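You operate a simulated robot arm through the tools that you are given. There is no shell and no other tool.

The job below is to be done with a simulated two-armed robot. You get a single attempt, and the scene is never put back.

## Task
Seat the white-capped bottle and pump both oil glasses to their lines.
Fine: bottle in the steel holder of the green pump; drum glass first; oil selector ends at OFF; the other bottle, levers and valves stay.

The check looks at the end state, three seconds after you hand in, the way a careful person would. Anything else that was tipped, shoved, dropped, spilled or broken makes it a failure.

## Robot
Two 7-joint arms with fingered hands on one trunk that stands fixed in place. Base frame: the origin is at the foot of the trunk, x ahead of it, y to its left, z up. Units: mm, degrees, N and s.
The left shoulder is at [200, 135, 945], the right one opposite. With the tool pointing down near the work surface each hand reaches from about 100 to 960 mm from the base axis, measured 20 degrees to its own side. Payload 4 kg a hand.
Tool frame (each hand has its own): the origin (TCP) lies between the finger pads and is the grasp point; the fingertips stand 25 mm ahead of it; z points along the fingers, y is the line along which they close. Largest opening 88 mm; the body of the gripper starts 29 mm behind the TCP. The gripper is a hand of 4 fingers: y runs from the thumb to the fingers, the wrist lies at [-13, -106, -174] in the tool frame, and closing takes about 1.5 s.
Orientation is that of the tool frame in the base frame, as a unit quaternion [x, y, z, w]. With the fingers straight down and the wrist toward the robot, the tool's x, y and z point along [0, 1, 0], [1, 0, 0] and [0, 0, -1] of the base frame.

## Interface
- The arms move only by the tool apply_moves. It takes "left_commands", "right_commands" or both (then of equal length, played together; a hand with none holds still); each is a list that holds one entry, the list of rows, each a list of 6 numbers: the turn, a rotation vector about the tool's x, y, z in units of 6 degrees (1.0 is 6 degrees), then the shift along the tool's x, y, z in units of 30 mm (1.0 is 30 mm). In form: [[[wx, wy, wz, dx, dy, dz], ...]]. A call has 1 to 20 rows; each row shifts and turns the commanded pose from where the row before left it, along the tool's axes as they then stand. "left_claw" and "right_claw" are, for a hand that has rows, the finger opening in cm, from 0 to 8.8, set as the call begins (left out, the last holds). A call with a number of a shift or a turn outside -1 to 1 is refused whole. Each row takes 0.2 s and may step no farther than 50 mm and 8.6 degrees from the row before; otherwise, or with a gripper value out of range, the whole call is refused. A pose out of reach is approached as far as the arm can. The call stops where the force on the tool passes 40 N (or 10 N more than at its start, if that is more) or the arm is blocked; 0.2 s more then pass. The fingers move at their own pace (about 153 mm/s each) and stop on an object; they squeeze with about 25 N. The grip force told is the motor's: it shows also when the fingers shut on nothing. Time passes only in rows, and 0.2 s behind the last, so rows that do not move let the fingers close. It gives the time, the measured TCP pose, the force on the tool (base axes), the opening and the grip force at its end, in the units of the frame above (readings bear some noise), with the torque about the TCP (base axes, N m) and any sound that the robot's microphone picked up, and new pictures: "views" is both (left out), scene, wrist or none (wrist: the cameras of the hands that moved).
- Cameras (640 x 400 px; columns grow to the right, rows downward): "scene" is now at [136, 21.1, 1552.2]; the picture's right is [0.19, -0.98, 0.00], its down [-0.66, -0.13, -0.74] and it looks along [0.73, 0.14, -0.67] (base axes); focal length 268 px, centre (320, 200). "left" rides on the left gripper at [-64, -83, -98] in its tool frame; the picture's right is [-0.62, -0.37, 0.69], its down [0.71, -0.63, 0.30] and it looks along [0.32, 0.68, 0.65] (tool axes); focal length 265 px, centre (320, 200). "right" rides on the right gripper at [64, -83, -98] in its tool frame; the picture's right is [-0.62, 0.37, -0.69], its down [-0.71, -0.63, 0.30] and it looks along [-0.32, 0.68, 0.65] (tool axes); focal length 265 px, centre (320, 200). There is no depth. A picture from a camera that has moved, and an enlarged one, comes with that camera's place and axes in the base frame and with its lens. The place of the scene camera against the robot may be out by one fixed shift of up to 12 mm in any direction.
- slide_trunk(by): slides the trunk up (or, below 0, down) by that many mm; the arms and the scene camera ride with it, the base frame stays. It gives what a move gives, with no picture.
- curl_fingers(index, middle, ring, thumb_bend, thumb_turn, hand): sets how far each is bent, from 0 (flat) to 1 (curled in); at 0.3 the hand is open as for a grip, at 0.7 the pads meet at the TCP. One left out holds its place. A second passes; each finger stops where it meets its share of the squeeze, and holds until it gets a number again. A gripper value or a shape takes the hand back. It gives what a move gives, with no picture; readings hold the bend of each and the force on the fingers (four entries, about 0 where the hand has none), thumb and palm. thumb_turn goes from beside the hand (0) to across from the fingers (1), as for a grip.
- preshape(shape, hand): the hand has 4 fingers and takes this shape, open, in about a second: jaw (thumb against the fingers, like two jaws); tri (thumb and two fingers); tip (a fingertip pinch); poke (one finger out to press); point (the index stretched); flat (the hand flat); cup (the hand cupped); fist (a fist). The gripper value then closes the fingers along that shape, each until it touches; the sizes above hold for jaw. It gives what a move gives, with no picture.
- head_to(pan, tilt): turns the head with the scene camera to pan (to the left, within 97 degrees either way) and tilt (down, from -29 to 69), counted from straight ahead of the robot. It gives what a move gives, and a new picture of the scene camera.
- enlarge(camera, box): a new picture of the part [left, top, right, bottom] of that camera's present view, enlarged. No time passes.
- hand_in(): hands the job in; it is judged then, once.

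Places have to be worked out from the pictures, the camera data and where the tool is seen. Open the grippers and draw the arms clear of the work before you hand the job in, unless the task says otherwise.

The tools are called as name(argument=value, ...) on one line, values as JSON. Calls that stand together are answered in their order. apply_moves: Moves the arms, as the interface text tells. Its arguments: {"type":"object","properties":{"left_commands":{"type":"array"},"left_claw":{"type":"number"},"right_commands":{"type":"array"},"right_claw":{"type":"number"},"views":{"type":"string","enum":["both","scene","wrist","none"]}},"required":[]} The other tools are called the same way: slide_trunk (by) slides the trunk up or down; preshape (shape, hand) gives the hand a shape; curl_fingers (index, middle, ring, thumb_bend, thumb_turn, hand) moves the fingers one by one; head_to (pan, tilt) turns the head that bears the scene camera; enlarge (camera, box) takes an enlarged picture of a part of a camera's view; hand_in () hands the job in.

At the start:

```text
clock: 0.0
left_ee_pos: [507.8, 312.3, 1318.7]
left_ee_rot: [0.708, 0.707, 0.0, 0.0]
left_contact_force: [0.4, 0.0, -0.8]
left_moment: [0.01, 0.05, 0.0]
left_opening: 87.2
left_gripper_force: 0.0
left_shape: jaw
left_bend: [0.3, 0.3, 0.3, 0.3, 0.98]
left_finger forces: [0.0, 0.0, 0.0, 0.1, 0.0, 0.0]
right_ee_pos: [487.2, -206.0, 1259.6]
right_ee_rot: [0.707, 0.707, 0.001, 0.001]
right_contact_force: [0.5, -0.4, 0.1]
right_moment: [0.02, 0.01, 0.01]
right_opening: 87.7
right_gripper_force: 0.0
right_shape: jaw
right_bend: [0.3, 0.3, 0.3, 0.3, 0.98]
right_finger forces: [0.0, 0.0, 0.0, 0.0, 0.1, 0.1]
trunk travel left (down, up): [-550.0, 220.0]
head pan, tilt: [10.9, 42.0]
```

scene: 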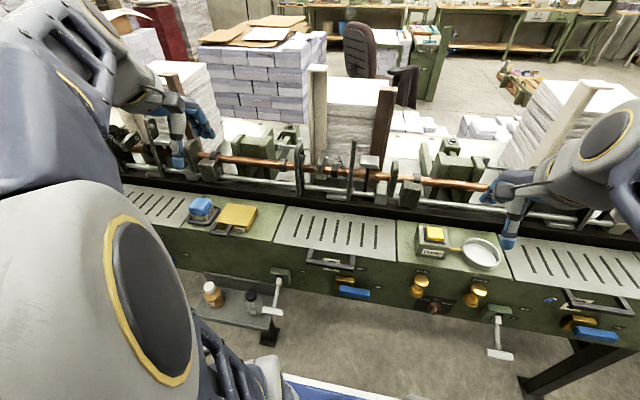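
right: 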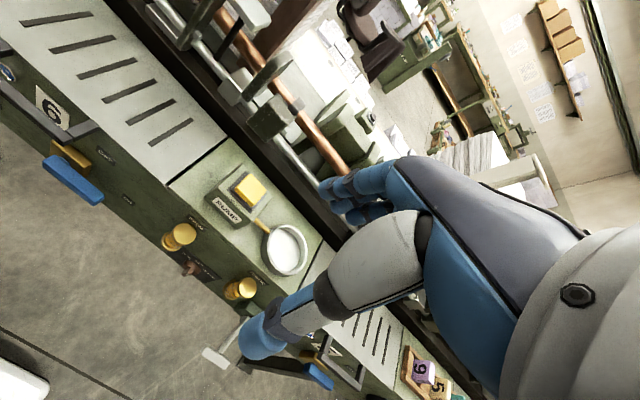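
left: 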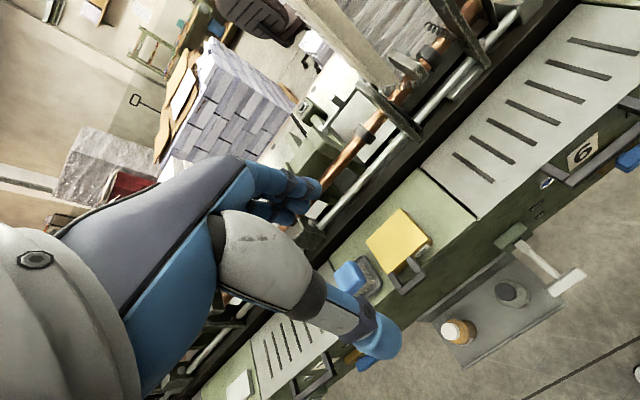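

The scene shows a green press-like machine with bottles on a low tray at left front, two levers and brass knobs. I'll enlarge the relevant regions first to understand the layout.

enlarge(camera="scene", box=[180, 240, 340, 340])

enlarge(camera="scene", box=[380, 210, 540, 310])

enlarge(camera="left", box=[380, 120, 640, 380])

enlarge(camera="right", box=[0, 140, 340, 380])

```text
4.00 times, centred on (260, 290) of scene
camera zoom: at [136.0, 21.1, 1552.2], right [0.19, -0.98, 0.0], down [-0.66, -0.13, -0.74], along [0.73, 0.14, -0.67], focal length 1070 px, centre (560, -160)
```

zoom: 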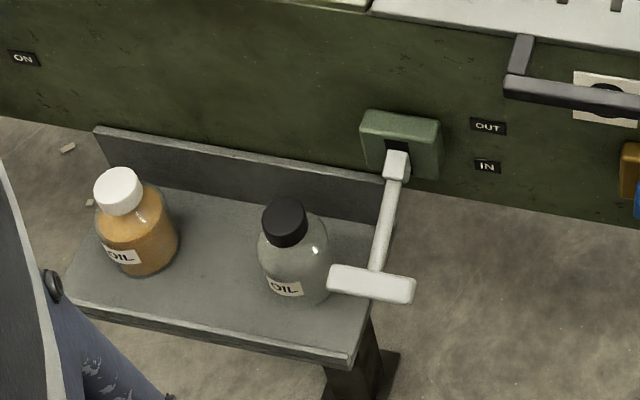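

```text
4.00 times, centred on (460, 260) of scene
camera zoom: at [136.0, 21.1, 1552.2], right [0.19, -0.98, 0.0], down [-0.66, -0.13, -0.74], along [0.73, 0.14, -0.67], focal length 1070 px, centre (-240, -40)
```

zoom: 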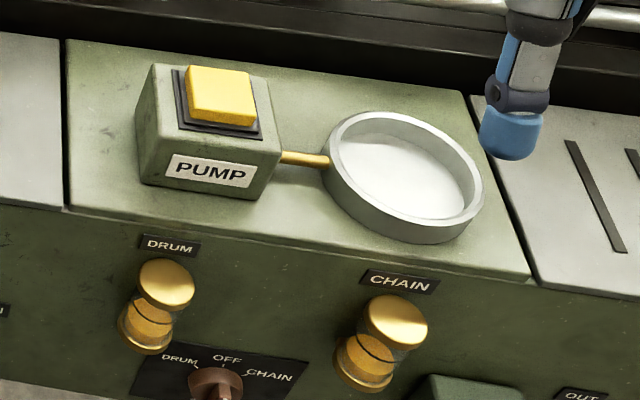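

```text
1.54 times, centred on (510, 250) of left
camera zoom: at [425.1, 248.5, 1419.3], right [-0.37, -0.62, -0.69], down [-0.63, 0.71, -0.3], along [0.68, 0.32, -0.65], focal length 408 px, centre (28, 123)
```

zoom: 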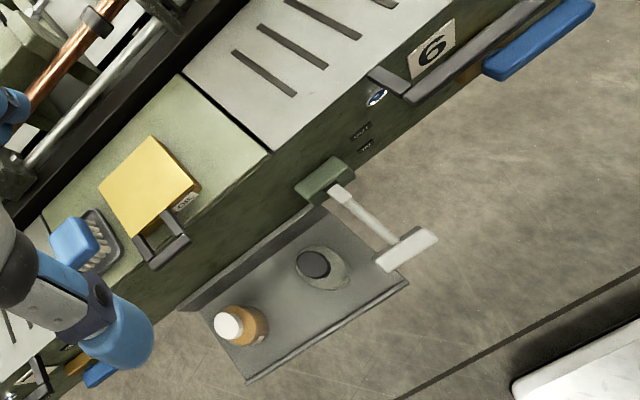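

```text
1.67 times, centred on (170, 260) of right
camera zoom: at [403.9, -139.7, 1357.1], right [0.37, -0.62, 0.69], down [-0.63, -0.71, -0.3], along [0.68, -0.32, -0.65], focal length 442 px, centre (570, 100)
```

zoom: 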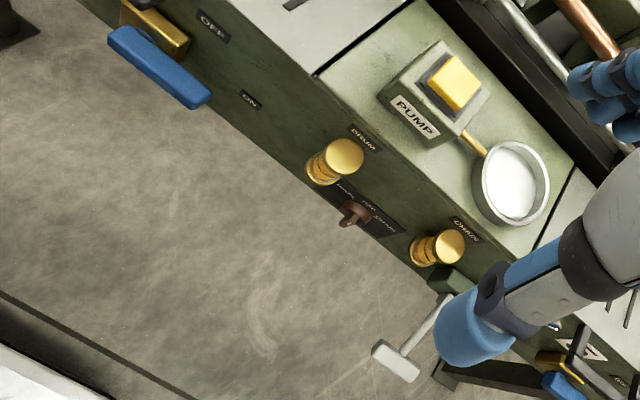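

I triangulate: cup holder rim ≈ (680,-343,926), pump button ≈ (692,-205,970), glasses ≈ (592,-185/-338,830), selector ≈ (594,-250,756), white cap top ≈ (537,480,714). The hands are clear in front of the machine, so I lower the trunk to get a flatter view of the front.

slide_trunk(by=-250)

head_to(pan=-22, tilt=42)

```text
clock: 2.6
left_ee_pos: [506.9, 312.8, 1069.0]
left_ee_rot: [0.707, 0.707, 0.0, 0.0]
left_contact_force: [-0.3, -0.8, -0.3]
left_moment: [0.03, 0.0, 0.01]
left_opening: 87.5
left_gripper_force: 0.0
left_shape: jaw
left_bend: [0.3, 0.3, 0.3, 0.3, 0.98]
left_finger forces: [0.0, 0.0, 0.0, 0.0, 0.1, 0.1]
right_ee_pos: [487.5, -206.1, 1009.9]
right_ee_rot: [0.707, 0.707, -0.001, -0.001]
right_contact_force: [-0.3, -0.1, -0.9]
right_moment: [0.02, -0.02, -0.01]
right_opening: 87.9
right_gripper_force: 0.2
right_shape: jaw
right_bend: [0.3, 0.3, 0.3, 0.3, 0.98]
right_finger forces: [0.0, 0.1, 0.0, 0.0, 0.1, 0.0]
trunk travel left (down, up): [-300.0, 470.0]
head pan, tilt: [10.9, 42.0]
```

```text
clock: 3.6
left_ee_pos: [508.3, 311.5, 1069.9]
left_ee_rot: [0.707, 0.707, -0.001, 0.0]
left_contact_force: [0.1, 0.2, -0.2]
left_moment: [-0.04, 0.0, 0.01]
left_opening: 87.7
left_gripper_force: 0.0
left_shape: jaw
left_bend: [0.3, 0.3, 0.3, 0.3, 0.98]
left_finger forces: [0.1, 0.0, 0.0, 0.2, 0.1, 0.0]
right_ee_pos: [487.9, -204.8, 1009.6]
right_ee_rot: [0.707, 0.707, 0.0, 0.0]
right_contact_force: [-0.2, -0.1, 0.4]
right_moment: [-0.03, 0.0, 0.02]
right_opening: 87.5
right_gripper_force: 0.0
right_shape: jaw
right_bend: [0.3, 0.3, 0.3, 0.3, 0.98]
right_finger forces: [0.0, 0.0, 0.0, 0.0, 0.0, 0.1]
trunk travel left (down, up): [-300.0, 470.0]
head pan, tilt: [-22.0, 42.0]
camera scene: at [131.4, -26.0, 1302.2], right [-0.37, -0.93, 0.0], down [-0.62, 0.25, -0.74], along [0.69, -0.28, -0.67], focal length 268 px, centre (320, 200)
```

scene: 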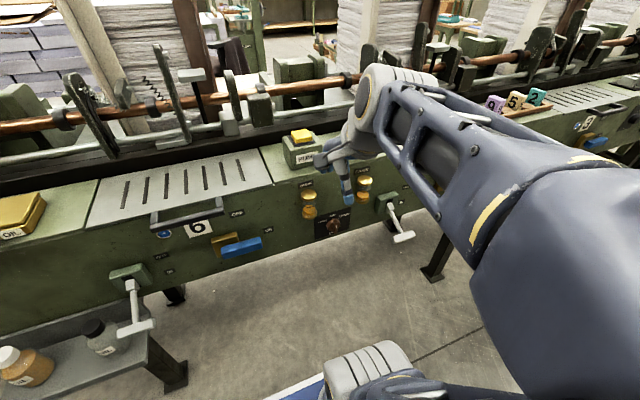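

The front is visible now; let me zoom into the glasses and selector.

enlarge(camera="scene", box=[288, 165, 384, 245])

enlarge(camera="right", box=[0, 0, 640, 400])

enlarge(camera="scene", box=[0, 250, 180, 400])

```text
5.00 times, centred on (336, 205) of scene
camera zoom: at [131.4, -26.0, 1302.2], right [-0.37, -0.93, 0.0], down [-0.62, 0.25, -0.74], along [0.69, -0.28, -0.67], focal length 1338 px, centre (240, 175)
```

zoom: 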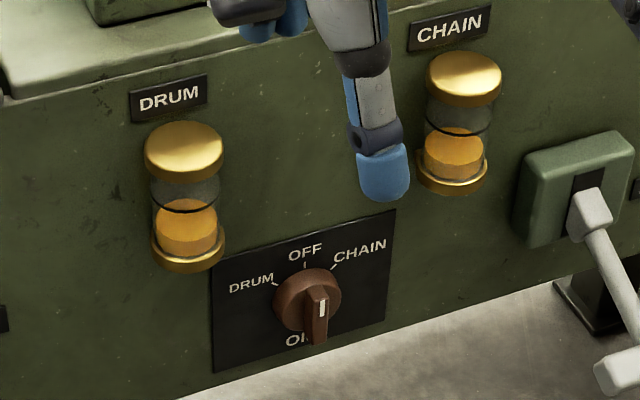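

```text
1.00 times, centred on (320, 200) of right (not enlarged: the box is as wide or as high as the picture)
camera zoom: at [403.9, -139.8, 1107.1], right [0.37, -0.62, 0.69], down [-0.63, -0.71, -0.3], along [0.68, -0.32, -0.65], focal length 265 px, centre (320, 200)
```

zoom: 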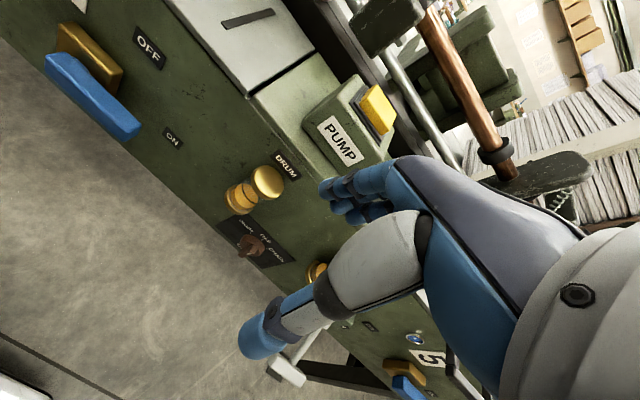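

```text
2.67 times, centred on (90, 325) of scene
camera zoom: at [131.4, -26.0, 1302.2], right [-0.37, -0.93, 0.0], down [-0.62, 0.25, -0.74], along [0.69, -0.28, -0.67], focal length 714 px, centre (933, -133)
```

zoom: 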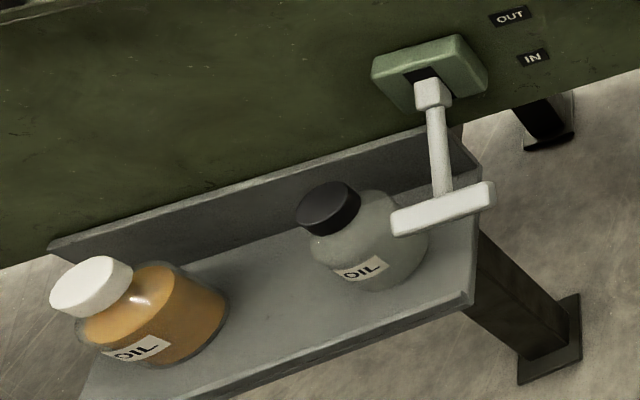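

Both glasses are below their black lines and the selector seems to be at OFF. Now I look at the left side: the handle near the yellow block and the bottles, to plan a clear descent.

head_to(pan=38, tilt=45)

enlarge(camera="left", box=[0, 0, 640, 400])

```text
clock: 4.9
left_ee_pos: [507.6, 312.0, 1068.9]
left_ee_rot: [0.707, 0.707, 0.0, 0.0]
left_contact_force: [0.5, -0.4, -0.5]
left_moment: [-0.02, 0.0, 0.0]
left_opening: 87.5
left_gripper_force: 0.1
left_shape: jaw
left_bend: [0.3, 0.3, 0.3, 0.3, 0.98]
left_finger forces: [0.0, 0.0, 0.0, 0.0, 0.0, 0.1]
right_ee_pos: [487.5, -204.3, 1009.0]
right_ee_rot: [0.707, 0.707, 0.0, 0.0]
right_contact_force: [1.1, 0.8, -0.1]
right_moment: [-0.01, 0.02, 0.04]
right_opening: 88.0
right_gripper_force: 0.1
right_shape: jaw
right_bend: [0.3, 0.3, 0.3, 0.3, 0.98]
right_finger forces: [0.1, 0.0, 0.0, 0.1, 0.0, 0.0]
trunk travel left (down, up): [-300.0, 470.0]
head pan, tilt: [38.0, 45.0]
camera scene: at [118.0, 55.3, 1297.9], right [0.62, -0.79, 0.0], down [-0.56, -0.43, -0.71], along [0.56, 0.43, -0.71], focal length 268 px, centre (320, 200)
```

scene: 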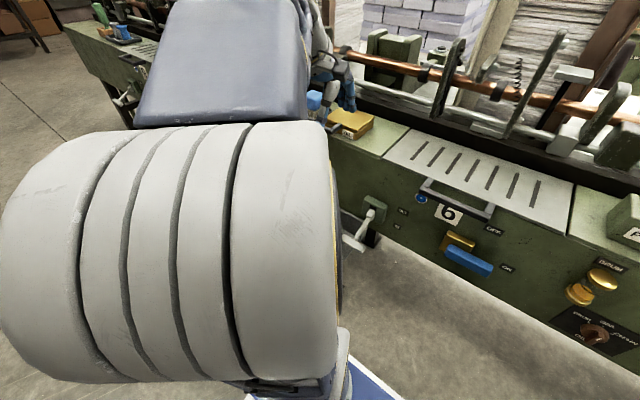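

```text
1.00 times, centred on (320, 200) of left (not enlarged: the box is as wide or as high as the picture)
camera zoom: at [425.1, 248.5, 1169.3], right [-0.37, -0.62, -0.69], down [-0.63, 0.71, -0.3], along [0.68, 0.32, -0.65], focal length 265 px, centre (320, 200)
```

zoom: 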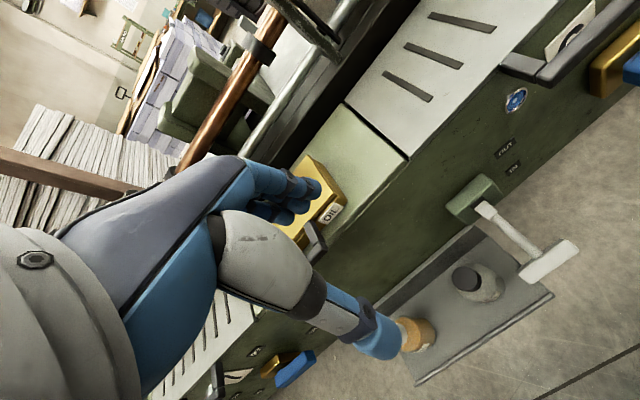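

The handle near the gold OIL block sticks out around y≈380–430, x≈600, so I keep the left hand at x≈495 while going left and down to about (495,478,860), then look again with the wrist camera.

apply_moves(left_commands=[[[0, 0, 0, 0.7, -0.05, 0.5], [0, 0, 0, 0.7, -0.05, 0.5], [0, 0, 0, 0.7, -0.05, 0.9], [0, 0, 0, 0.7, -0.05, 0.9], [0, 0, 0, 0.7, -0.05, 0.9], [0, 0, 0, 0.7, -0.05, 0.9], [0, 0, 0, 0.7, -0.05, 0.9], [0, 0, 0, 0.65, -0.05, 0.9]]], left_claw=8.8, views="both")

```text
clock: 6.7
left_ee_pos: [496.8, 478.3, 878.6]
left_ee_rot: [0.707, 0.707, 0.0, 0.0]
left_contact_force: [-0.3, -0.3, -0.7]
left_moment: [-0.06, 0.01, -0.03]
left_opening: 87.6
left_gripper_force: 0.1
left_shape: jaw
left_bend: [0.3, 0.3, 0.3, 0.3, 0.98]
left_finger forces: [0.0, 0.0, 0.0, 0.0, 0.0, 0.2]
right_ee_pos: [487.7, -204.7, 1009.4]
right_ee_rot: [0.708, 0.707, 0.0, 0.0]
right_contact_force: [0.6, -0.7, 0.4]
right_moment: [-0.02, 0.0, 0.0]
right_opening: 87.7
right_gripper_force: 0.1
right_shape: jaw
right_bend: [0.3, 0.3, 0.3, 0.3, 0.98]
right_finger forces: [0.0, 0.0, 0.0, 0.1, 0.0, 0.1]
trunk travel left (down, up): [-300.0, 470.0]
head pan, tilt: [38.0, 45.0]
camera scene: at [117.9, 55.3, 1297.9], right [0.62, -0.79, 0.0], down [-0.56, -0.44, -0.71], along [0.56, 0.44, -0.71], focal length 268 px, centre (320, 200)
camera left: at [414.0, 414.9, 977.9], right [-0.37, -0.62, -0.69], down [-0.63, 0.71, -0.3], along [0.68, 0.32, -0.65], focal length 265 px, centre (320, 200)
```

scene: 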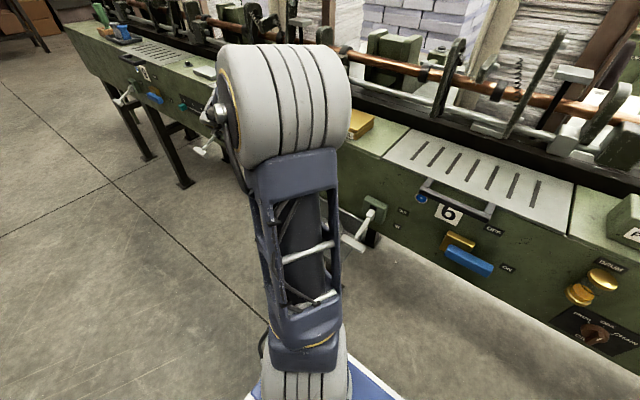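
left: 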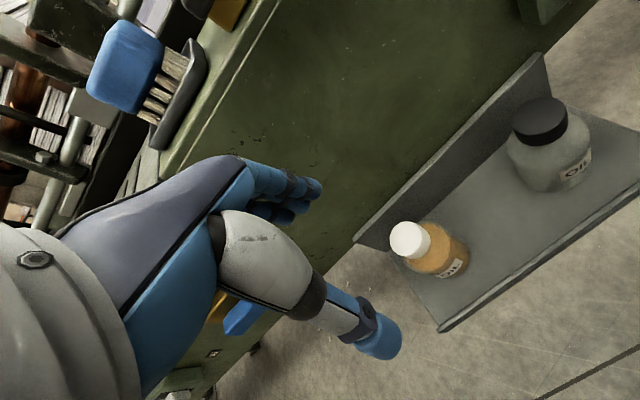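

The wrist view puts the white cap near (537,474,~722). I move above it, TCP at (537,474,800), fingertips ~50 mm over the cap, and look again.

apply_moves(left_commands=[[[0, 0, 0, -0.05, 0.45, 0.87], [0, 0, 0, -0.05, 0.45, 0.87], [0, 0, 0, -0.04, 0.44, 0.87]]], views="wrist")

```text
clock: 7.5
left_ee_pos: [535.4, 474.6, 799.4]
left_ee_rot: [0.707, 0.707, 0.0, 0.0]
left_contact_force: [-0.8, 0.1, -0.5]
left_moment: [0.02, -0.01, 0.01]
left_opening: 87.5
left_gripper_force: 0.1
left_shape: jaw
left_bend: [0.3, 0.3, 0.3, 0.3, 0.98]
left_finger forces: [0.1, 0.0, 0.0, 0.0, 0.0, 0.0]
right_ee_pos: [487.1, -206.3, 1010.1]
right_ee_rot: [0.707, 0.707, 0.0, 0.0]
right_contact_force: [0.6, -0.2, -0.5]
right_moment: [0.03, -0.02, 0.0]
right_opening: 87.7
right_gripper_force: 0.0
right_shape: jaw
right_bend: [0.3, 0.3, 0.3, 0.3, 0.98]
right_finger forces: [0.1, 0.0, 0.0, 0.0, 0.0, 0.0]
trunk travel left (down, up): [-300.0, 470.0]
head pan, tilt: [38.0, 45.0]
camera left: at [452.2, 411.0, 899.8], right [-0.37, -0.62, -0.69], down [-0.63, 0.71, -0.3], along [0.68, 0.33, -0.65], focal length 265 px, centre (320, 200)
```

left: 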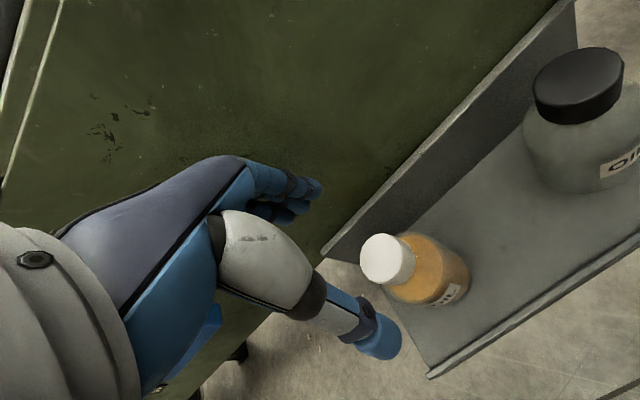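

The cap top appears at about (537,475,733), cap ~38 mm across. I descend partway to z=752 to verify centering before straddling it.

apply_moves(left_commands=[[[0, 0, 0, 0, 0.05, 0.8], [0, 0, 0, 0, 0, 0.8]]], views="wrist")

```text
clock: 8.1
left_ee_pos: [537.3, 473.1, 752.4]
left_ee_rot: [0.707, 0.707, 0.0, 0.001]
left_contact_force: [0.3, 0.7, 0.6]
left_moment: [-0.02, -0.03, 0.02]
left_opening: 87.6
left_gripper_force: 0.1
left_shape: jaw
left_bend: [0.3, 0.3, 0.3, 0.3, 0.98]
left_finger forces: [0.1, 0.1, 0.1, 0.0, 0.0, 0.0]
right_ee_pos: [487.6, -203.9, 1010.1]
right_ee_rot: [0.707, 0.707, -0.001, 0.0]
right_contact_force: [0.5, -0.2, 1.0]
right_moment: [0.02, 0.02, 0.02]
right_opening: 87.8
right_gripper_force: 0.0
right_shape: jaw
right_bend: [0.3, 0.3, 0.3, 0.3, 0.98]
right_finger forces: [0.0, 0.0, 0.1, 0.0, 0.0, 0.1]
trunk travel left (down, up): [-300.0, 470.0]
head pan, tilt: [38.0, 45.0]
camera left: at [454.1, 410.0, 852.5], right [-0.37, -0.62, -0.69], down [-0.63, 0.71, -0.3], along [0.68, 0.32, -0.65], focal length 265 px, centre (320, 200)
```

left: 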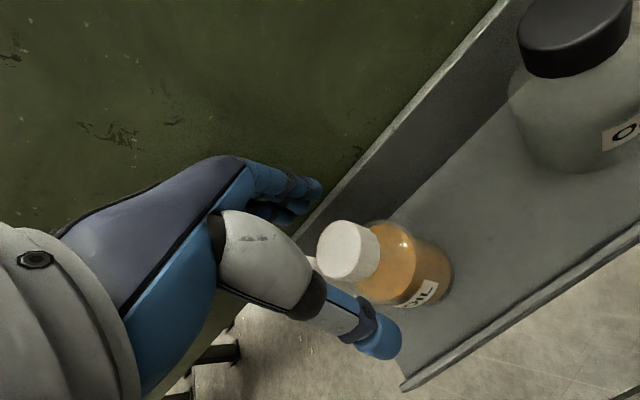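

The cap is well centred between thumb and fingers, top at z≈734. I descend 35 mm so the TCP is at mid-cap (z≈717), keeping the palm clear, then look.

apply_moves(left_commands=[[[0, 0, 0, 0, 0, 0.4], [0, 0, 0, 0, 0, 0.4], [0, 0, 0, 0, 0, 0.37]]], views="wrist")

```text
clock: 8.9
left_ee_pos: [538.3, 473.2, 716.5]
left_ee_rot: [0.707, 0.707, 0.001, 0.0]
left_contact_force: [0.1, 0.0, -0.7]
left_moment: [-0.02, -0.02, 0.01]
left_opening: 87.7
left_gripper_force: 0.3
left_shape: jaw
left_bend: [0.3, 0.3, 0.3, 0.3, 0.98]
left_finger forces: [0.1, 0.0, 0.0, 0.0, 0.1, 0.0]
right_ee_pos: [488.1, -203.8, 1008.8]
right_ee_rot: [0.707, 0.707, 0.0, 0.0]
right_contact_force: [-1.3, -0.3, -0.2]
right_moment: [0.0, 0.01, -0.02]
right_opening: 87.6
right_gripper_force: 0.1
right_shape: jaw
right_bend: [0.3, 0.3, 0.3, 0.3, 0.98]
right_finger forces: [0.1, 0.0, 0.0, 0.0, 0.0, 0.0]
trunk travel left (down, up): [-300.0, 470.0]
head pan, tilt: [38.0, 45.0]
camera left: at [454.5, 410.3, 816.2], right [-0.37, -0.62, -0.69], down [-0.63, 0.71, -0.3], along [0.68, 0.32, -0.65], focal length 265 px, centre (320, 200)
```

left: 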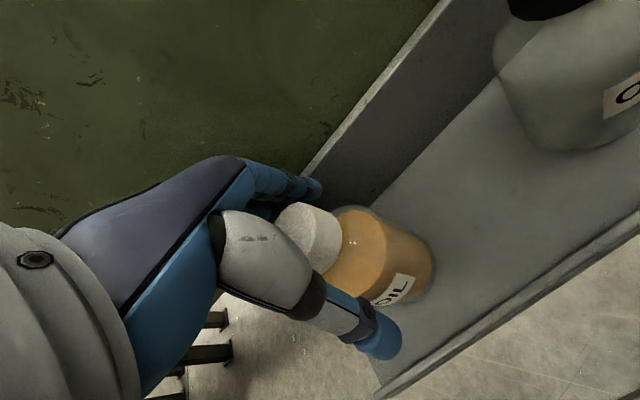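

The cap is between the fingers at the TCP and nothing is touching; I close the fingers on the cap with still rows.

apply_moves(left_commands=[[[0, 0, 0, 0, 0, 0], [0, 0, 0, 0, 0, 0], [0, 0, 0, 0, 0, 0], [0, 0, 0, 0, 0, 0], [0, 0, 0, 0, 0, 0], [0, 0, 0, 0, 0, 0], [0, 0, 0, 0, 0, 0], [0, 0, 0, 0, 0, 0]]], left_claw=0, views="wrist")

```text
clock: 10.7
left_ee_pos: [537.1, 473.6, 718.2]
left_ee_rot: [0.707, 0.707, 0.002, 0.0]
left_contact_force: [0.1, 0.9, 31.5]
left_moment: [0.03, -0.22, 0.06]
left_opening: 36.9
left_gripper_force: 25.0
left_shape: jaw
left_bend: [0.74, 0.46, 0.51, 0.74, 1.0]
left_finger forces: [17.6, 11.6, 0.1, 0.0, 24.6, 0.1]
right_ee_pos: [486.8, -204.6, 1009.2]
right_ee_rot: [0.707, 0.707, 0.001, 0.0]
right_contact_force: [-0.2, 0.1, 0.0]
right_moment: [0.02, 0.01, 0.02]
right_opening: 87.5
right_gripper_force: 0.1
right_shape: jaw
right_bend: [0.3, 0.3, 0.3, 0.3, 0.98]
right_finger forces: [0.0, 0.0, 0.0, 0.1, 0.0, 0.1]
trunk travel left (down, up): [-300.0, 470.0]
head pan, tilt: [38.0, 45.0]
camera left: at [454.6, 410.4, 817.7], right [-0.37, -0.62, -0.69], down [-0.63, 0.71, -0.3], along [0.69, 0.33, -0.65], focal length 265 px, centre (320, 200)
```

left: 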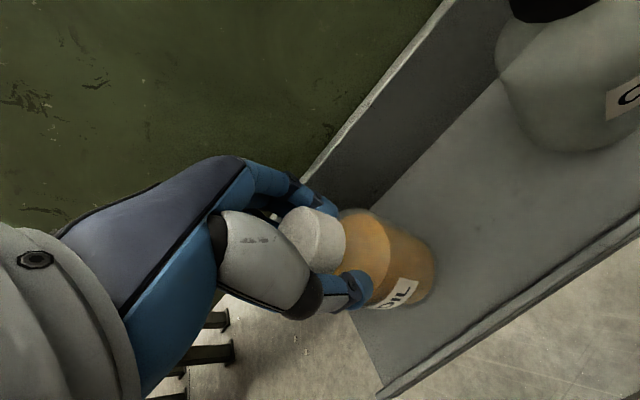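

The cap is gripped (36.9 mm, 25 N) with some upward reaction from fingertips on the bottle shoulder; I lift gently.

apply_moves(left_commands=[[[0, 0, 0, 0, 0, -0.15], [0, 0, 0, 0, 0, -0.25], [0, 0, 0, 0, 0, -0.4], [0, 0, 0, 0, 0, -0.5]]], views="wrist")

```text
clock: 11.7
left_ee_pos: [537.4, 472.9, 754.1]
left_ee_rot: [0.707, 0.707, -0.001, 0.0]
left_contact_force: [-0.2, 0.0, -0.4]
left_moment: [0.0, 0.04, -0.03]
left_opening: 30.0
left_gripper_force: 25.6
left_shape: jaw
left_bend: [0.74, 0.48, 0.51, 0.77, 1.0]
left_finger forces: [11.9, 5.7, 0.0, 0.0, 18.0, 0.0]
right_ee_pos: [487.4, -205.6, 1007.8]
right_ee_rot: [0.707, 0.707, 0.0, 0.0]
right_contact_force: [-0.5, 0.1, 1.0]
right_moment: [-0.02, -0.01, -0.01]
right_opening: 87.8
right_gripper_force: 0.0
right_shape: jaw
right_bend: [0.3, 0.3, 0.3, 0.3, 0.98]
right_finger forces: [0.0, 0.0, 0.1, 0.0, 0.0, 0.0]
trunk travel left (down, up): [-300.0, 470.0]
head pan, tilt: [38.0, 45.0]
camera left: at [454.0, 409.9, 854.2], right [-0.37, -0.62, -0.69], down [-0.63, 0.71, -0.3], along [0.68, 0.32, -0.65], focal length 265 px, centre (320, 200)
```

left: 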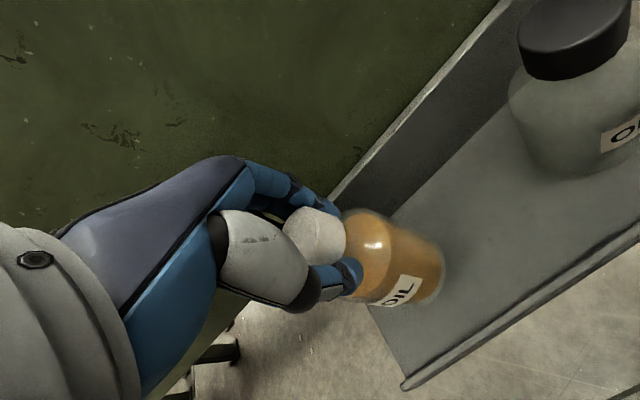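

The bottle is lifted with the hand (gripped at the neck under the cap). I back off from the machine by ~55 mm and up a little, and move the right hand out to its right to clear the path.

apply_moves(left_commands=[[[0, 0, 0, 0, -0.3, -0.6], [0, 0, 0, 0, -0.5, -0.6], [0, 0, 0, 0, -0.5, -0.5], [0, 0, 0, 0, -0.5, -0.3], [0, 0, 0, 0, 0, 0], [0, 0, 0, 0, 0, 0], [0, 0, 0, 0, 0, 0], [0, 0, 0, 0, 0, 0]]], right_commands=[[[0, 0, 0, -0.8, -0.3, 0], [0, 0, 0, -0.9, -0.3, 0], [0, 0, 0, -0.9, -0.3, 0], [0, 0, 0, -0.9, -0.3, 0], [0, 0, 0, -0.9, -0.3, 0], [0, 0, 0, -0.9, -0.3, 0], [0, 0, 0, -0.9, -0.3, 0], [0, 0, 0, -0.9, -0.3, 0]]], views="both")

```text
clock: 13.5
left_ee_pos: [483.2, 474.8, 814.8]
left_ee_rot: [0.707, 0.707, 0.0, 0.0]
left_contact_force: [0.1, 0.0, -1.3]
left_moment: [-0.02, 0.0, 0.0]
left_opening: 30.5
left_gripper_force: 25.3
left_shape: jaw
left_bend: [0.74, 0.48, 0.51, 0.78, 1.0]
left_finger forces: [12.1, 5.6, 0.0, 0.0, 17.8, 0.0]
right_ee_pos: [416.0, -417.0, 1008.8]
right_ee_rot: [0.707, 0.708, 0.0, 0.0]
right_contact_force: [0.0, 0.3, 0.0]
right_moment: [0.03, 0.02, 0.02]
right_opening: 87.6
right_gripper_force: 0.0
right_shape: jaw
right_bend: [0.3, 0.3, 0.3, 0.3, 0.98]
right_finger forces: [0.0, 0.0, 0.1, 0.0, 0.0, 0.0]
trunk travel left (down, up): [-300.0, 470.0]
head pan, tilt: [38.0, 45.0]
camera scene: at [118.0, 55.4, 1297.9], right [0.62, -0.79, 0.0], down [-0.56, -0.44, -0.71], along [0.56, 0.44, -0.71], focal length 268 px, centre (320, 200)
camera right: at [332.5, -351.6, 1106.6], right [0.37, -0.62, 0.69], down [-0.63, -0.72, -0.3], along [0.68, -0.32, -0.65], focal length 265 px, centre (320, 200)
camera left: at [400.7, 411.3, 915.1], right [-0.37, -0.62, -0.69], down [-0.63, 0.71, -0.3], along [0.68, 0.32, -0.65], focal length 265 px, centre (320, 200)
```

scene: 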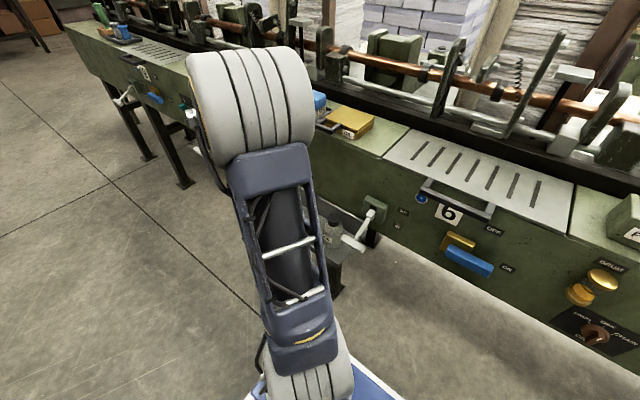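
right: 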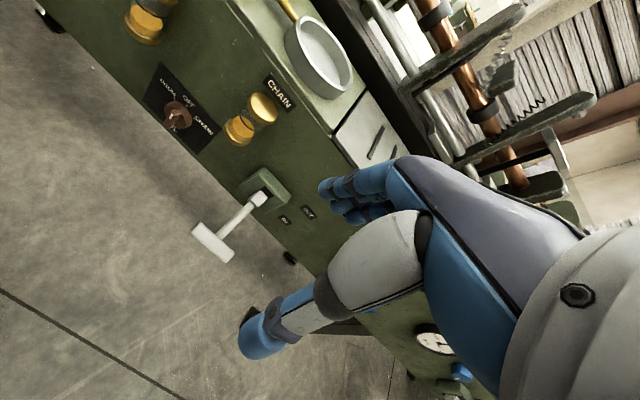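
left: 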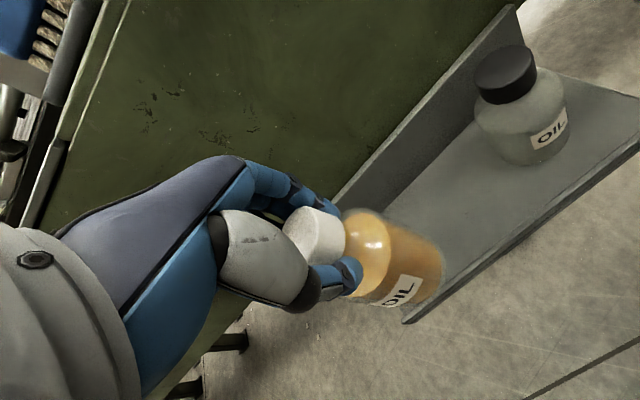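

Bottle held well. The right camera now shows the cup and selector; I zoom in there to refine the cup position.

enlarge(camera="right", box=[220, 0, 420, 125])

enlarge(camera="right", box=[110, 0, 310, 160])

```text
3.20 times, centred on (320, 62) of right
camera zoom: at [332.5, -351.6, 1106.6], right [0.37, -0.62, 0.69], down [-0.63, -0.72, -0.3], along [0.68, -0.32, -0.65], focal length 849 px, centre (320, 640)
```

zoom: 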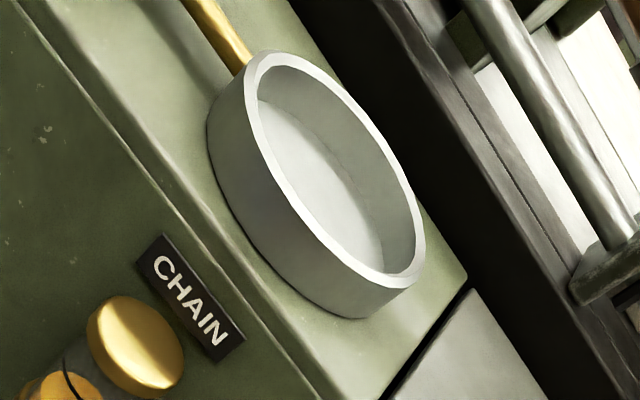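

```text
2.50 times, centred on (210, 80) of right
camera zoom: at [332.5, -351.6, 1106.6], right [0.37, -0.62, 0.69], down [-0.63, -0.72, -0.3], along [0.68, -0.32, -0.65], focal length 664 px, centre (595, 500)
```

zoom: 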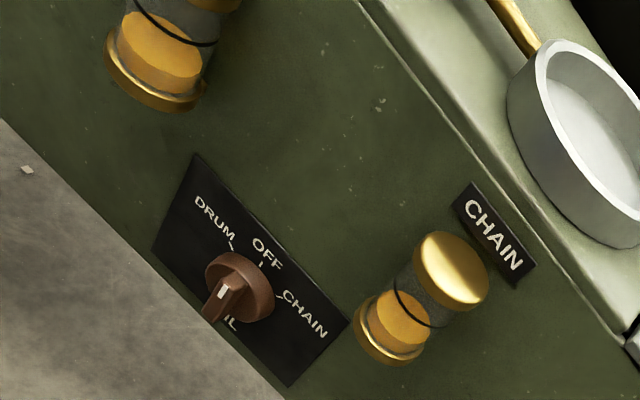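

Refined: cup rim centre ≈ (662,-330,955), inner ~93 mm; bottle base ≈103 mm below the TCP. I raise the trunk 250 mm to lift the bottle and give better reach, and turn the head back toward the pump.

slide_trunk(by=250)

head_to(pan=-15, tilt=42)

```text
clock: 16.0
left_ee_pos: [482.9, 475.6, 1065.2]
left_ee_rot: [0.707, 0.707, 0.0, 0.0]
left_contact_force: [0.1, 0.7, -0.9]
left_moment: [0.02, 0.0, 0.0]
left_opening: 30.2
left_gripper_force: 25.2
left_shape: jaw
left_bend: [0.74, 0.48, 0.51, 0.78, 1.0]
left_finger forces: [12.0, 5.6, 0.0, 0.0, 17.8, 0.1]
right_ee_pos: [415.9, -417.4, 1258.0]
right_ee_rot: [0.707, 0.707, 0.0, 0.001]
right_contact_force: [-0.7, -0.3, -0.3]
right_moment: [0.02, 0.02, 0.03]
right_opening: 87.7
right_gripper_force: 0.0
right_shape: jaw
right_bend: [0.3, 0.3, 0.3, 0.3, 0.98]
right_finger forces: [0.0, 0.1, 0.0, 0.1, 0.1, 0.1]
trunk travel left (down, up): [-550.0, 220.0]
head pan, tilt: [38.0, 45.0]
```

```text
clock: 17.3
left_ee_pos: [482.5, 474.7, 1064.5]
left_ee_rot: [0.707, 0.707, 0.0, 0.001]
left_contact_force: [0.2, -0.9, -0.6]
left_moment: [0.02, 0.02, -0.02]
left_opening: 30.3
left_gripper_force: 25.1
left_shape: jaw
left_bend: [0.74, 0.48, 0.51, 0.78, 1.0]
left_finger forces: [12.2, 5.6, 0.0, 0.1, 17.8, 0.0]
right_ee_pos: [415.1, -417.4, 1259.1]
right_ee_rot: [0.707, 0.707, 0.0, 0.0]
right_contact_force: [0.1, -0.8, 0.9]
right_moment: [0.0, 0.01, 0.05]
right_opening: 87.5
right_gripper_force: 0.0
right_shape: jaw
right_bend: [0.3, 0.3, 0.3, 0.3, 0.98]
right_finger forces: [0.0, 0.0, 0.1, 0.0, 0.1, 0.0]
trunk travel left (down, up): [-550.0, 220.0]
head pan, tilt: [-15.0, 42.0]
camera scene: at [134.7, -16.3, 1552.2], right [-0.26, -0.97, 0.0], down [-0.65, 0.17, -0.74], along [0.72, -0.19, -0.67], focal length 268 px, centre (320, 200)
```

scene: 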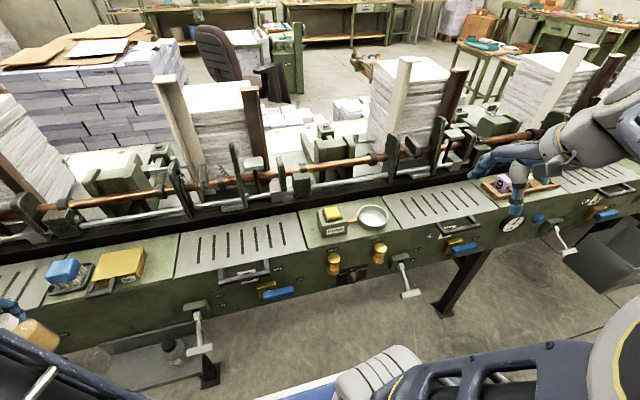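

The path along the front is clear. I swing the left hand (bottle) to the right at x≈482 and up to z≈1120, while the right hand withdraws further right and down.

apply_moves(left_commands=[[[0, 0, 0, -0.4, 0, -0.4], [0, 0, 0, -0.7, 0, -0.5], [0, 0, 0, -0.96, 0, -0.5], [0, 0, 0, -0.96, 0, -0.43], [0, 0, 0, -0.96, 0, 0], [0, 0, 0, -0.96, 0, 0], [0, 0, 0, -0.96, 0, 0], [0, 0, 0, -0.96, 0, 0], [0, 0, 0, -0.96, 0, 0], [0, 0, 0, -0.96, 0, 0], [0, 0, 0, -0.96, 0, 0], [0, 0, 0, -0.96, 0, 0], [0, 0, 0, -0.96, 0, 0], [0, 0, 0, -0.5, 0, 0]]], right_commands=[[[0, 0, 0, -0.3, -0.2, 0.3], [0, 0, 0, -0.3, -0.2, 0.3], [0, 0, 0, -0.3, -0.2, 0.3], [0, 0, 0, -0.3, -0.2, 0.3], [0, 0, 0, -0.3, -0.2, 0.3], [0, 0, 0, -0.3, -0.2, 0.3], [0, 0, 0, -0.3, -0.2, 0.3], [0, 0, 0, -0.3, -0.2, 0.3], [0, 0, 0, -0.3, -0.2, 0.3], [0, 0, 0, -0.3, -0.2, 0.3], [0, 0, 0, 0, 0, 0], [0, 0, 0, 0, 0, 0], [0, 0, 0, 0, 0, 0], [0, 0, 0, 0, 0, 0]]], views="both")

```text
clock: 20.3
left_ee_pos: [484.8, 109.1, 1122.0]
left_ee_rot: [0.707, 0.707, -0.001, 0.0]
left_contact_force: [0.5, 0.3, -1.4]
left_moment: [0.0, -0.04, -0.03]
left_opening: 30.1
left_gripper_force: 24.8
left_shape: jaw
left_bend: [0.74, 0.49, 0.51, 0.78, 1.0]
left_finger forces: [12.2, 5.8, 0.0, 0.0, 17.5, 0.0]
right_ee_pos: [356.1, -506.6, 1167.7]
right_ee_rot: [0.707, 0.707, 0.001, -0.001]
right_contact_force: [-0.5, -0.1, -1.4]
right_moment: [-0.01, -0.01, 0.05]
right_opening: 87.3
right_gripper_force: 0.0
right_shape: jaw
right_bend: [0.3, 0.3, 0.3, 0.3, 0.98]
right_finger forces: [0.0, 0.0, 0.0, 0.0, 0.0, 0.0]
trunk travel left (down, up): [-550.0, 220.0]
head pan, tilt: [-15.0, 42.0]
camera scene: at [134.7, -16.3, 1552.2], right [-0.26, -0.97, 0.0], down [-0.65, 0.17, -0.74], along [0.72, -0.19, -0.67], focal length 268 px, centre (320, 200)
camera right: at [273.3, -441.3, 1266.0], right [0.37, -0.62, 0.69], down [-0.63, -0.71, -0.3], along [0.68, -0.32, -0.65], focal length 265 px, centre (320, 200)
camera left: at [401.7, 46.4, 1221.4], right [-0.37, -0.62, -0.69], down [-0.63, 0.71, -0.3], along [0.68, 0.32, -0.65], focal length 265 px, centre (320, 200)
```

scene: 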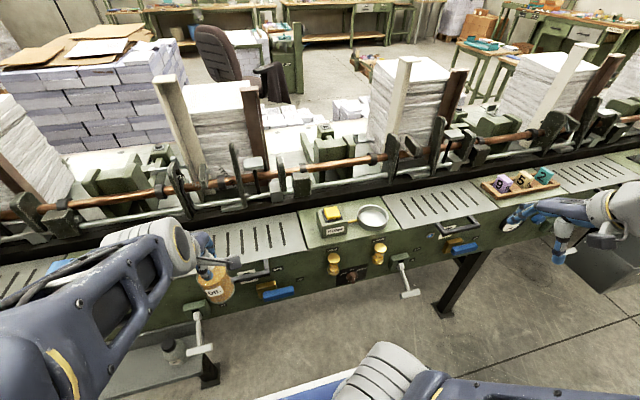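
right: 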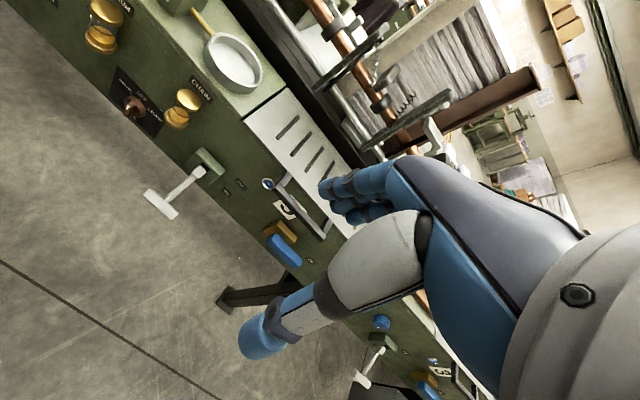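
left: 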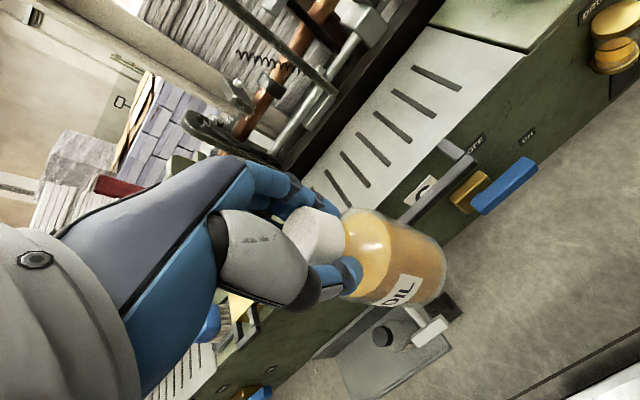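

Good. Cup position re-confirmed at ≈(664,-329,955) from the new right view. I continue the sweep to y≈-330 at the same x and height.

apply_moves(left_commands=[[[0, 0, 0, -0.6, 0, 0], [0, 0, 0, -0.96, 0, 0], [0, 0, 0, -0.96, 0, 0], [0, 0, 0, -0.96, 0, 0], [0, 0, 0, -0.96, 0, 0], [0, 0, 0, -0.96, 0, 0], [0, 0, 0, -0.96, 0, 0], [0, 0, 0, -0.96, 0, 0], [0, 0, 0, -0.96, 0, 0], [0, 0, 0, -0.96, 0, 0], [0, 0, 0, -0.96, 0, 0], [0, 0, 0, -0.96, 0, 0], [0, 0, 0, -0.96, 0, 0], [0, 0, 0, -0.96, 0, 0], [0, 0, 0, -0.96, 0, 0], [0, 0, 0, -0.57, 0, 0]]], views="both")

```text
clock: 22.5
left_ee_pos: [488.5, -157.6, 1123.5]
left_ee_rot: [0.7, 0.711, -0.071, 0.001]
left_contact_force: [0.6, -0.1, -1.1]
left_moment: [0.02, 0.01, 0.03]
left_opening: 30.4
left_gripper_force: 24.6
left_shape: jaw
left_bend: [0.75, 0.49, 0.51, 0.78, 1.0]
left_finger forces: [12.5, 6.9, 0.0, 0.0, 17.8, 0.0]
right_ee_pos: [356.0, -506.5, 1167.7]
right_ee_rot: [0.707, 0.707, 0.0, 0.0]
right_contact_force: [0.1, 0.4, -0.3]
right_moment: [0.02, 0.0, -0.01]
right_opening: 87.6
right_gripper_force: 0.2
right_shape: jaw
right_bend: [0.3, 0.3, 0.3, 0.3, 0.98]
right_finger forces: [0.1, 0.0, 0.0, 0.0, 0.1, 0.1]
trunk travel left (down, up): [-550.0, 220.0]
head pan, tilt: [-15.0, 42.0]
stopped in row 11 (left hand): the arm was blocked; the commanded pose is now the measured one
camera scene: at [134.6, -16.4, 1552.2], right [-0.26, -0.97, 0.0], down [-0.65, 0.17, -0.74], along [0.72, -0.19, -0.67], focal length 268 px, centre (320, 200)
camera left: at [417.9, -211.5, 1238.0], right [-0.42, -0.69, -0.59], down [-0.67, 0.67, -0.31], along [0.61, 0.26, -0.75], focal length 265 px, centre (320, 200)
```

scene: 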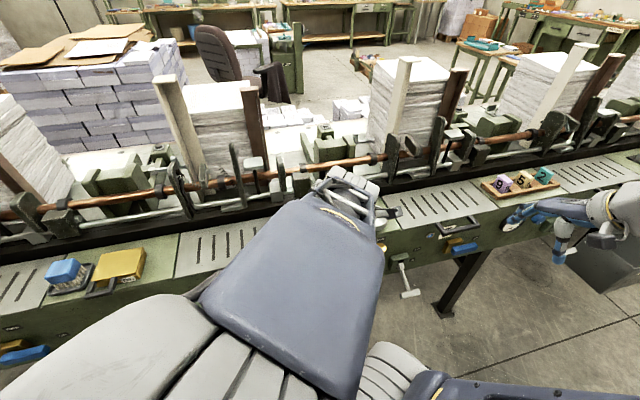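
left: 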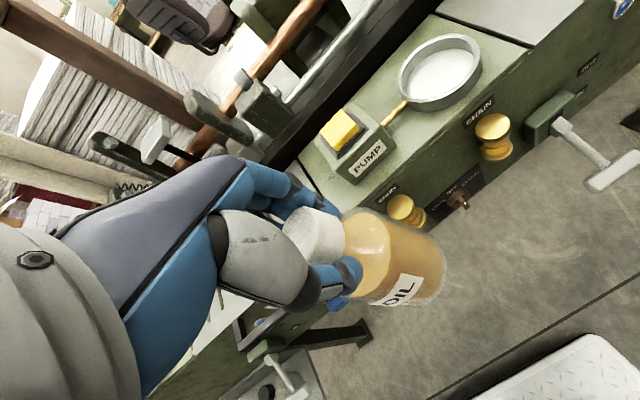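

The left wrist hit a joint limit at y≈-158 and the bottle tilted ~8°. I back off slightly, level the tool, and yaw the hand clockwise ~36° so the wrist lines up with the left forearm.

apply_moves(left_commands=[[[-0.48, 0.48, 0, 0.7, 0, 0], [-0.47, 0.48, 0, 0.7, 0, 0], [0, 0, 1, 0, 0, 0], [0, 0, 1, 0, 0, 0], [0, 0, 1, 0, 0, 0], [0, 0, 1, 0, 0, 0], [0, 0, 1, 0, 0, 0], [0, 0, 1, 0, 0, 0]]], views="both")

```text
clock: 24.3
left_ee_pos: [487.4, -115.3, 1122.1]
left_ee_rot: [0.888, 0.46, 0.001, 0.001]
left_contact_force: [0.8, 0.3, -1.8]
left_moment: [-0.01, 0.01, 0.01]
left_opening: 29.8
left_gripper_force: 25.2
left_shape: jaw
left_bend: [0.75, 0.49, 0.51, 0.78, 1.0]
left_finger forces: [13.3, 8.3, 0.1, 0.1, 19.2, 0.0]
right_ee_pos: [356.2, -506.4, 1168.4]
right_ee_rot: [0.707, 0.707, 0.0, -0.001]
right_contact_force: [-0.1, 1.1, -0.5]
right_moment: [0.0, 0.0, 0.02]
right_opening: 87.5
right_gripper_force: 0.0
right_shape: jaw
right_bend: [0.3, 0.3, 0.3, 0.3, 0.98]
right_finger forces: [0.0, 0.1, 0.1, 0.1, 0.0, 0.0]
trunk travel left (down, up): [-550.0, 220.0]
head pan, tilt: [-15.0, 42.0]
camera scene: at [134.6, -16.5, 1552.2], right [-0.26, -0.97, 0.0], down [-0.65, 0.17, -0.74], along [0.72, -0.19, -0.67], focal length 268 px, centre (320, 200)
camera left: at [383.8, -119.3, 1221.3], right [-0.66, -0.29, -0.69], down [-0.1, 0.95, -0.31], along [0.75, -0.13, -0.65], focal length 265 px, centre (320, 200)
```

scene: 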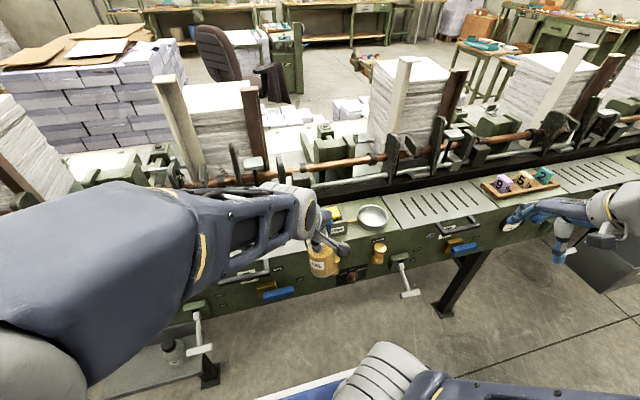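
left: 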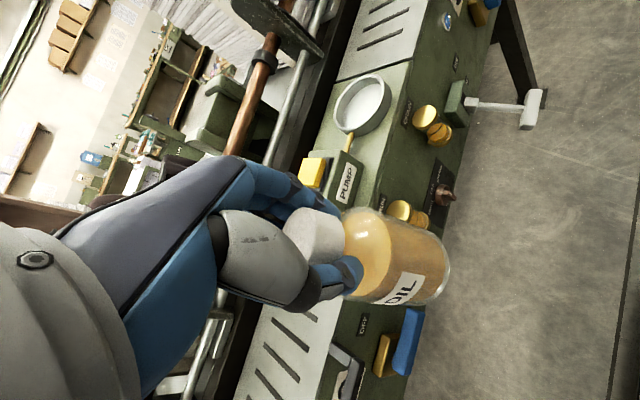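

Levelled and yawed to 35°. I yaw another 18° and then translate diagonally to above the cup (663,-330) at z≈1122 (bottle base ≈1019, well above rim and pump).

apply_moves(left_commands=[[[0, 0, 1, 0, 0, 0], [0, 0, 1, 0, 0, 0], [0, 0, 1, 0, 0, 0], [0, 0, 0, 0.037, 0.6, 0], [0, 0, 0, 0.037, 0.841, 0], [0, 0, 0, 0.037, 0.841, 0], [0, 0, 0, 0.037, 0.841, 0], [0, 0, 0, 0.037, 0.841, 0], [0, 0, 0, 0.037, 0.841, 0], [0, 0, 0, 0.037, 0.841, 0], [0, 0, 0, 0.037, 0.841, 0], [0, 0, 0, 0.037, 0.841, 0], [0, 0, 0, 0.037, 0.841, 0], [0, 0, 0, 0.037, 0.6, 0], [0, 0, 0, 0, 0.481, 0]]], views="both")

```text
clock: 27.5
left_ee_pos: [663.9, -329.9, 1121.4]
left_ee_rot: [0.949, 0.316, 0.0, 0.0]
left_contact_force: [-0.1, 0.2, -1.7]
left_moment: [0.01, 0.01, 0.01]
left_opening: 29.8
left_gripper_force: 25.8
left_shape: jaw
left_bend: [0.75, 0.49, 0.51, 0.78, 1.0]
left_finger forces: [13.4, 7.8, 0.0, 0.1, 19.0, 0.0]
right_ee_pos: [356.1, -505.2, 1168.5]
right_ee_rot: [0.707, 0.707, -0.001, 0.0]
right_contact_force: [0.3, -0.7, -0.3]
right_moment: [0.0, -0.02, -0.01]
right_opening: 87.8
right_gripper_force: 0.1
right_shape: jaw
right_bend: [0.3, 0.3, 0.3, 0.3, 0.98]
right_finger forces: [0.1, 0.0, 0.0, 0.1, 0.0, 0.0]
trunk travel left (down, up): [-550.0, 220.0]
head pan, tilt: [-15.0, 42.0]
camera scene: at [134.6, -16.3, 1552.2], right [-0.26, -0.97, 0.0], down [-0.65, 0.17, -0.74], along [0.72, -0.19, -0.67], focal length 268 px, centre (320, 200)
camera left: at [564.1, -301.8, 1221.6], right [-0.72, -0.08, -0.69], down [0.19, 0.93, -0.3], along [0.67, -0.35, -0.65], focal length 265 px, centre (320, 200)
```

scene: 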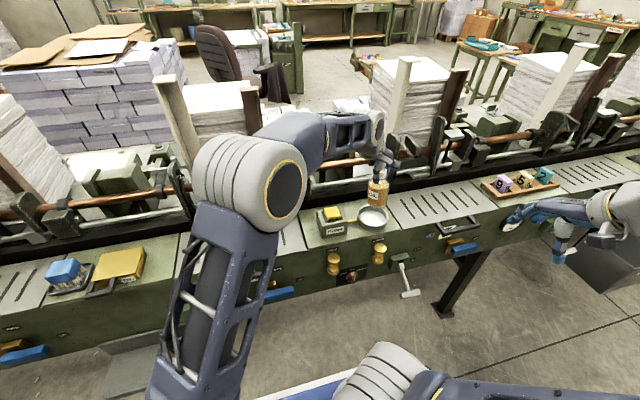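
left: 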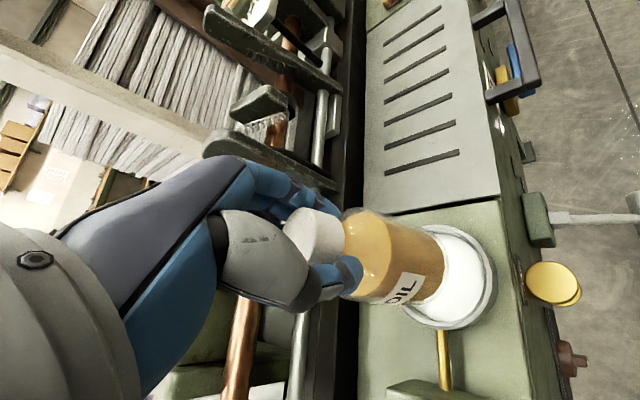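

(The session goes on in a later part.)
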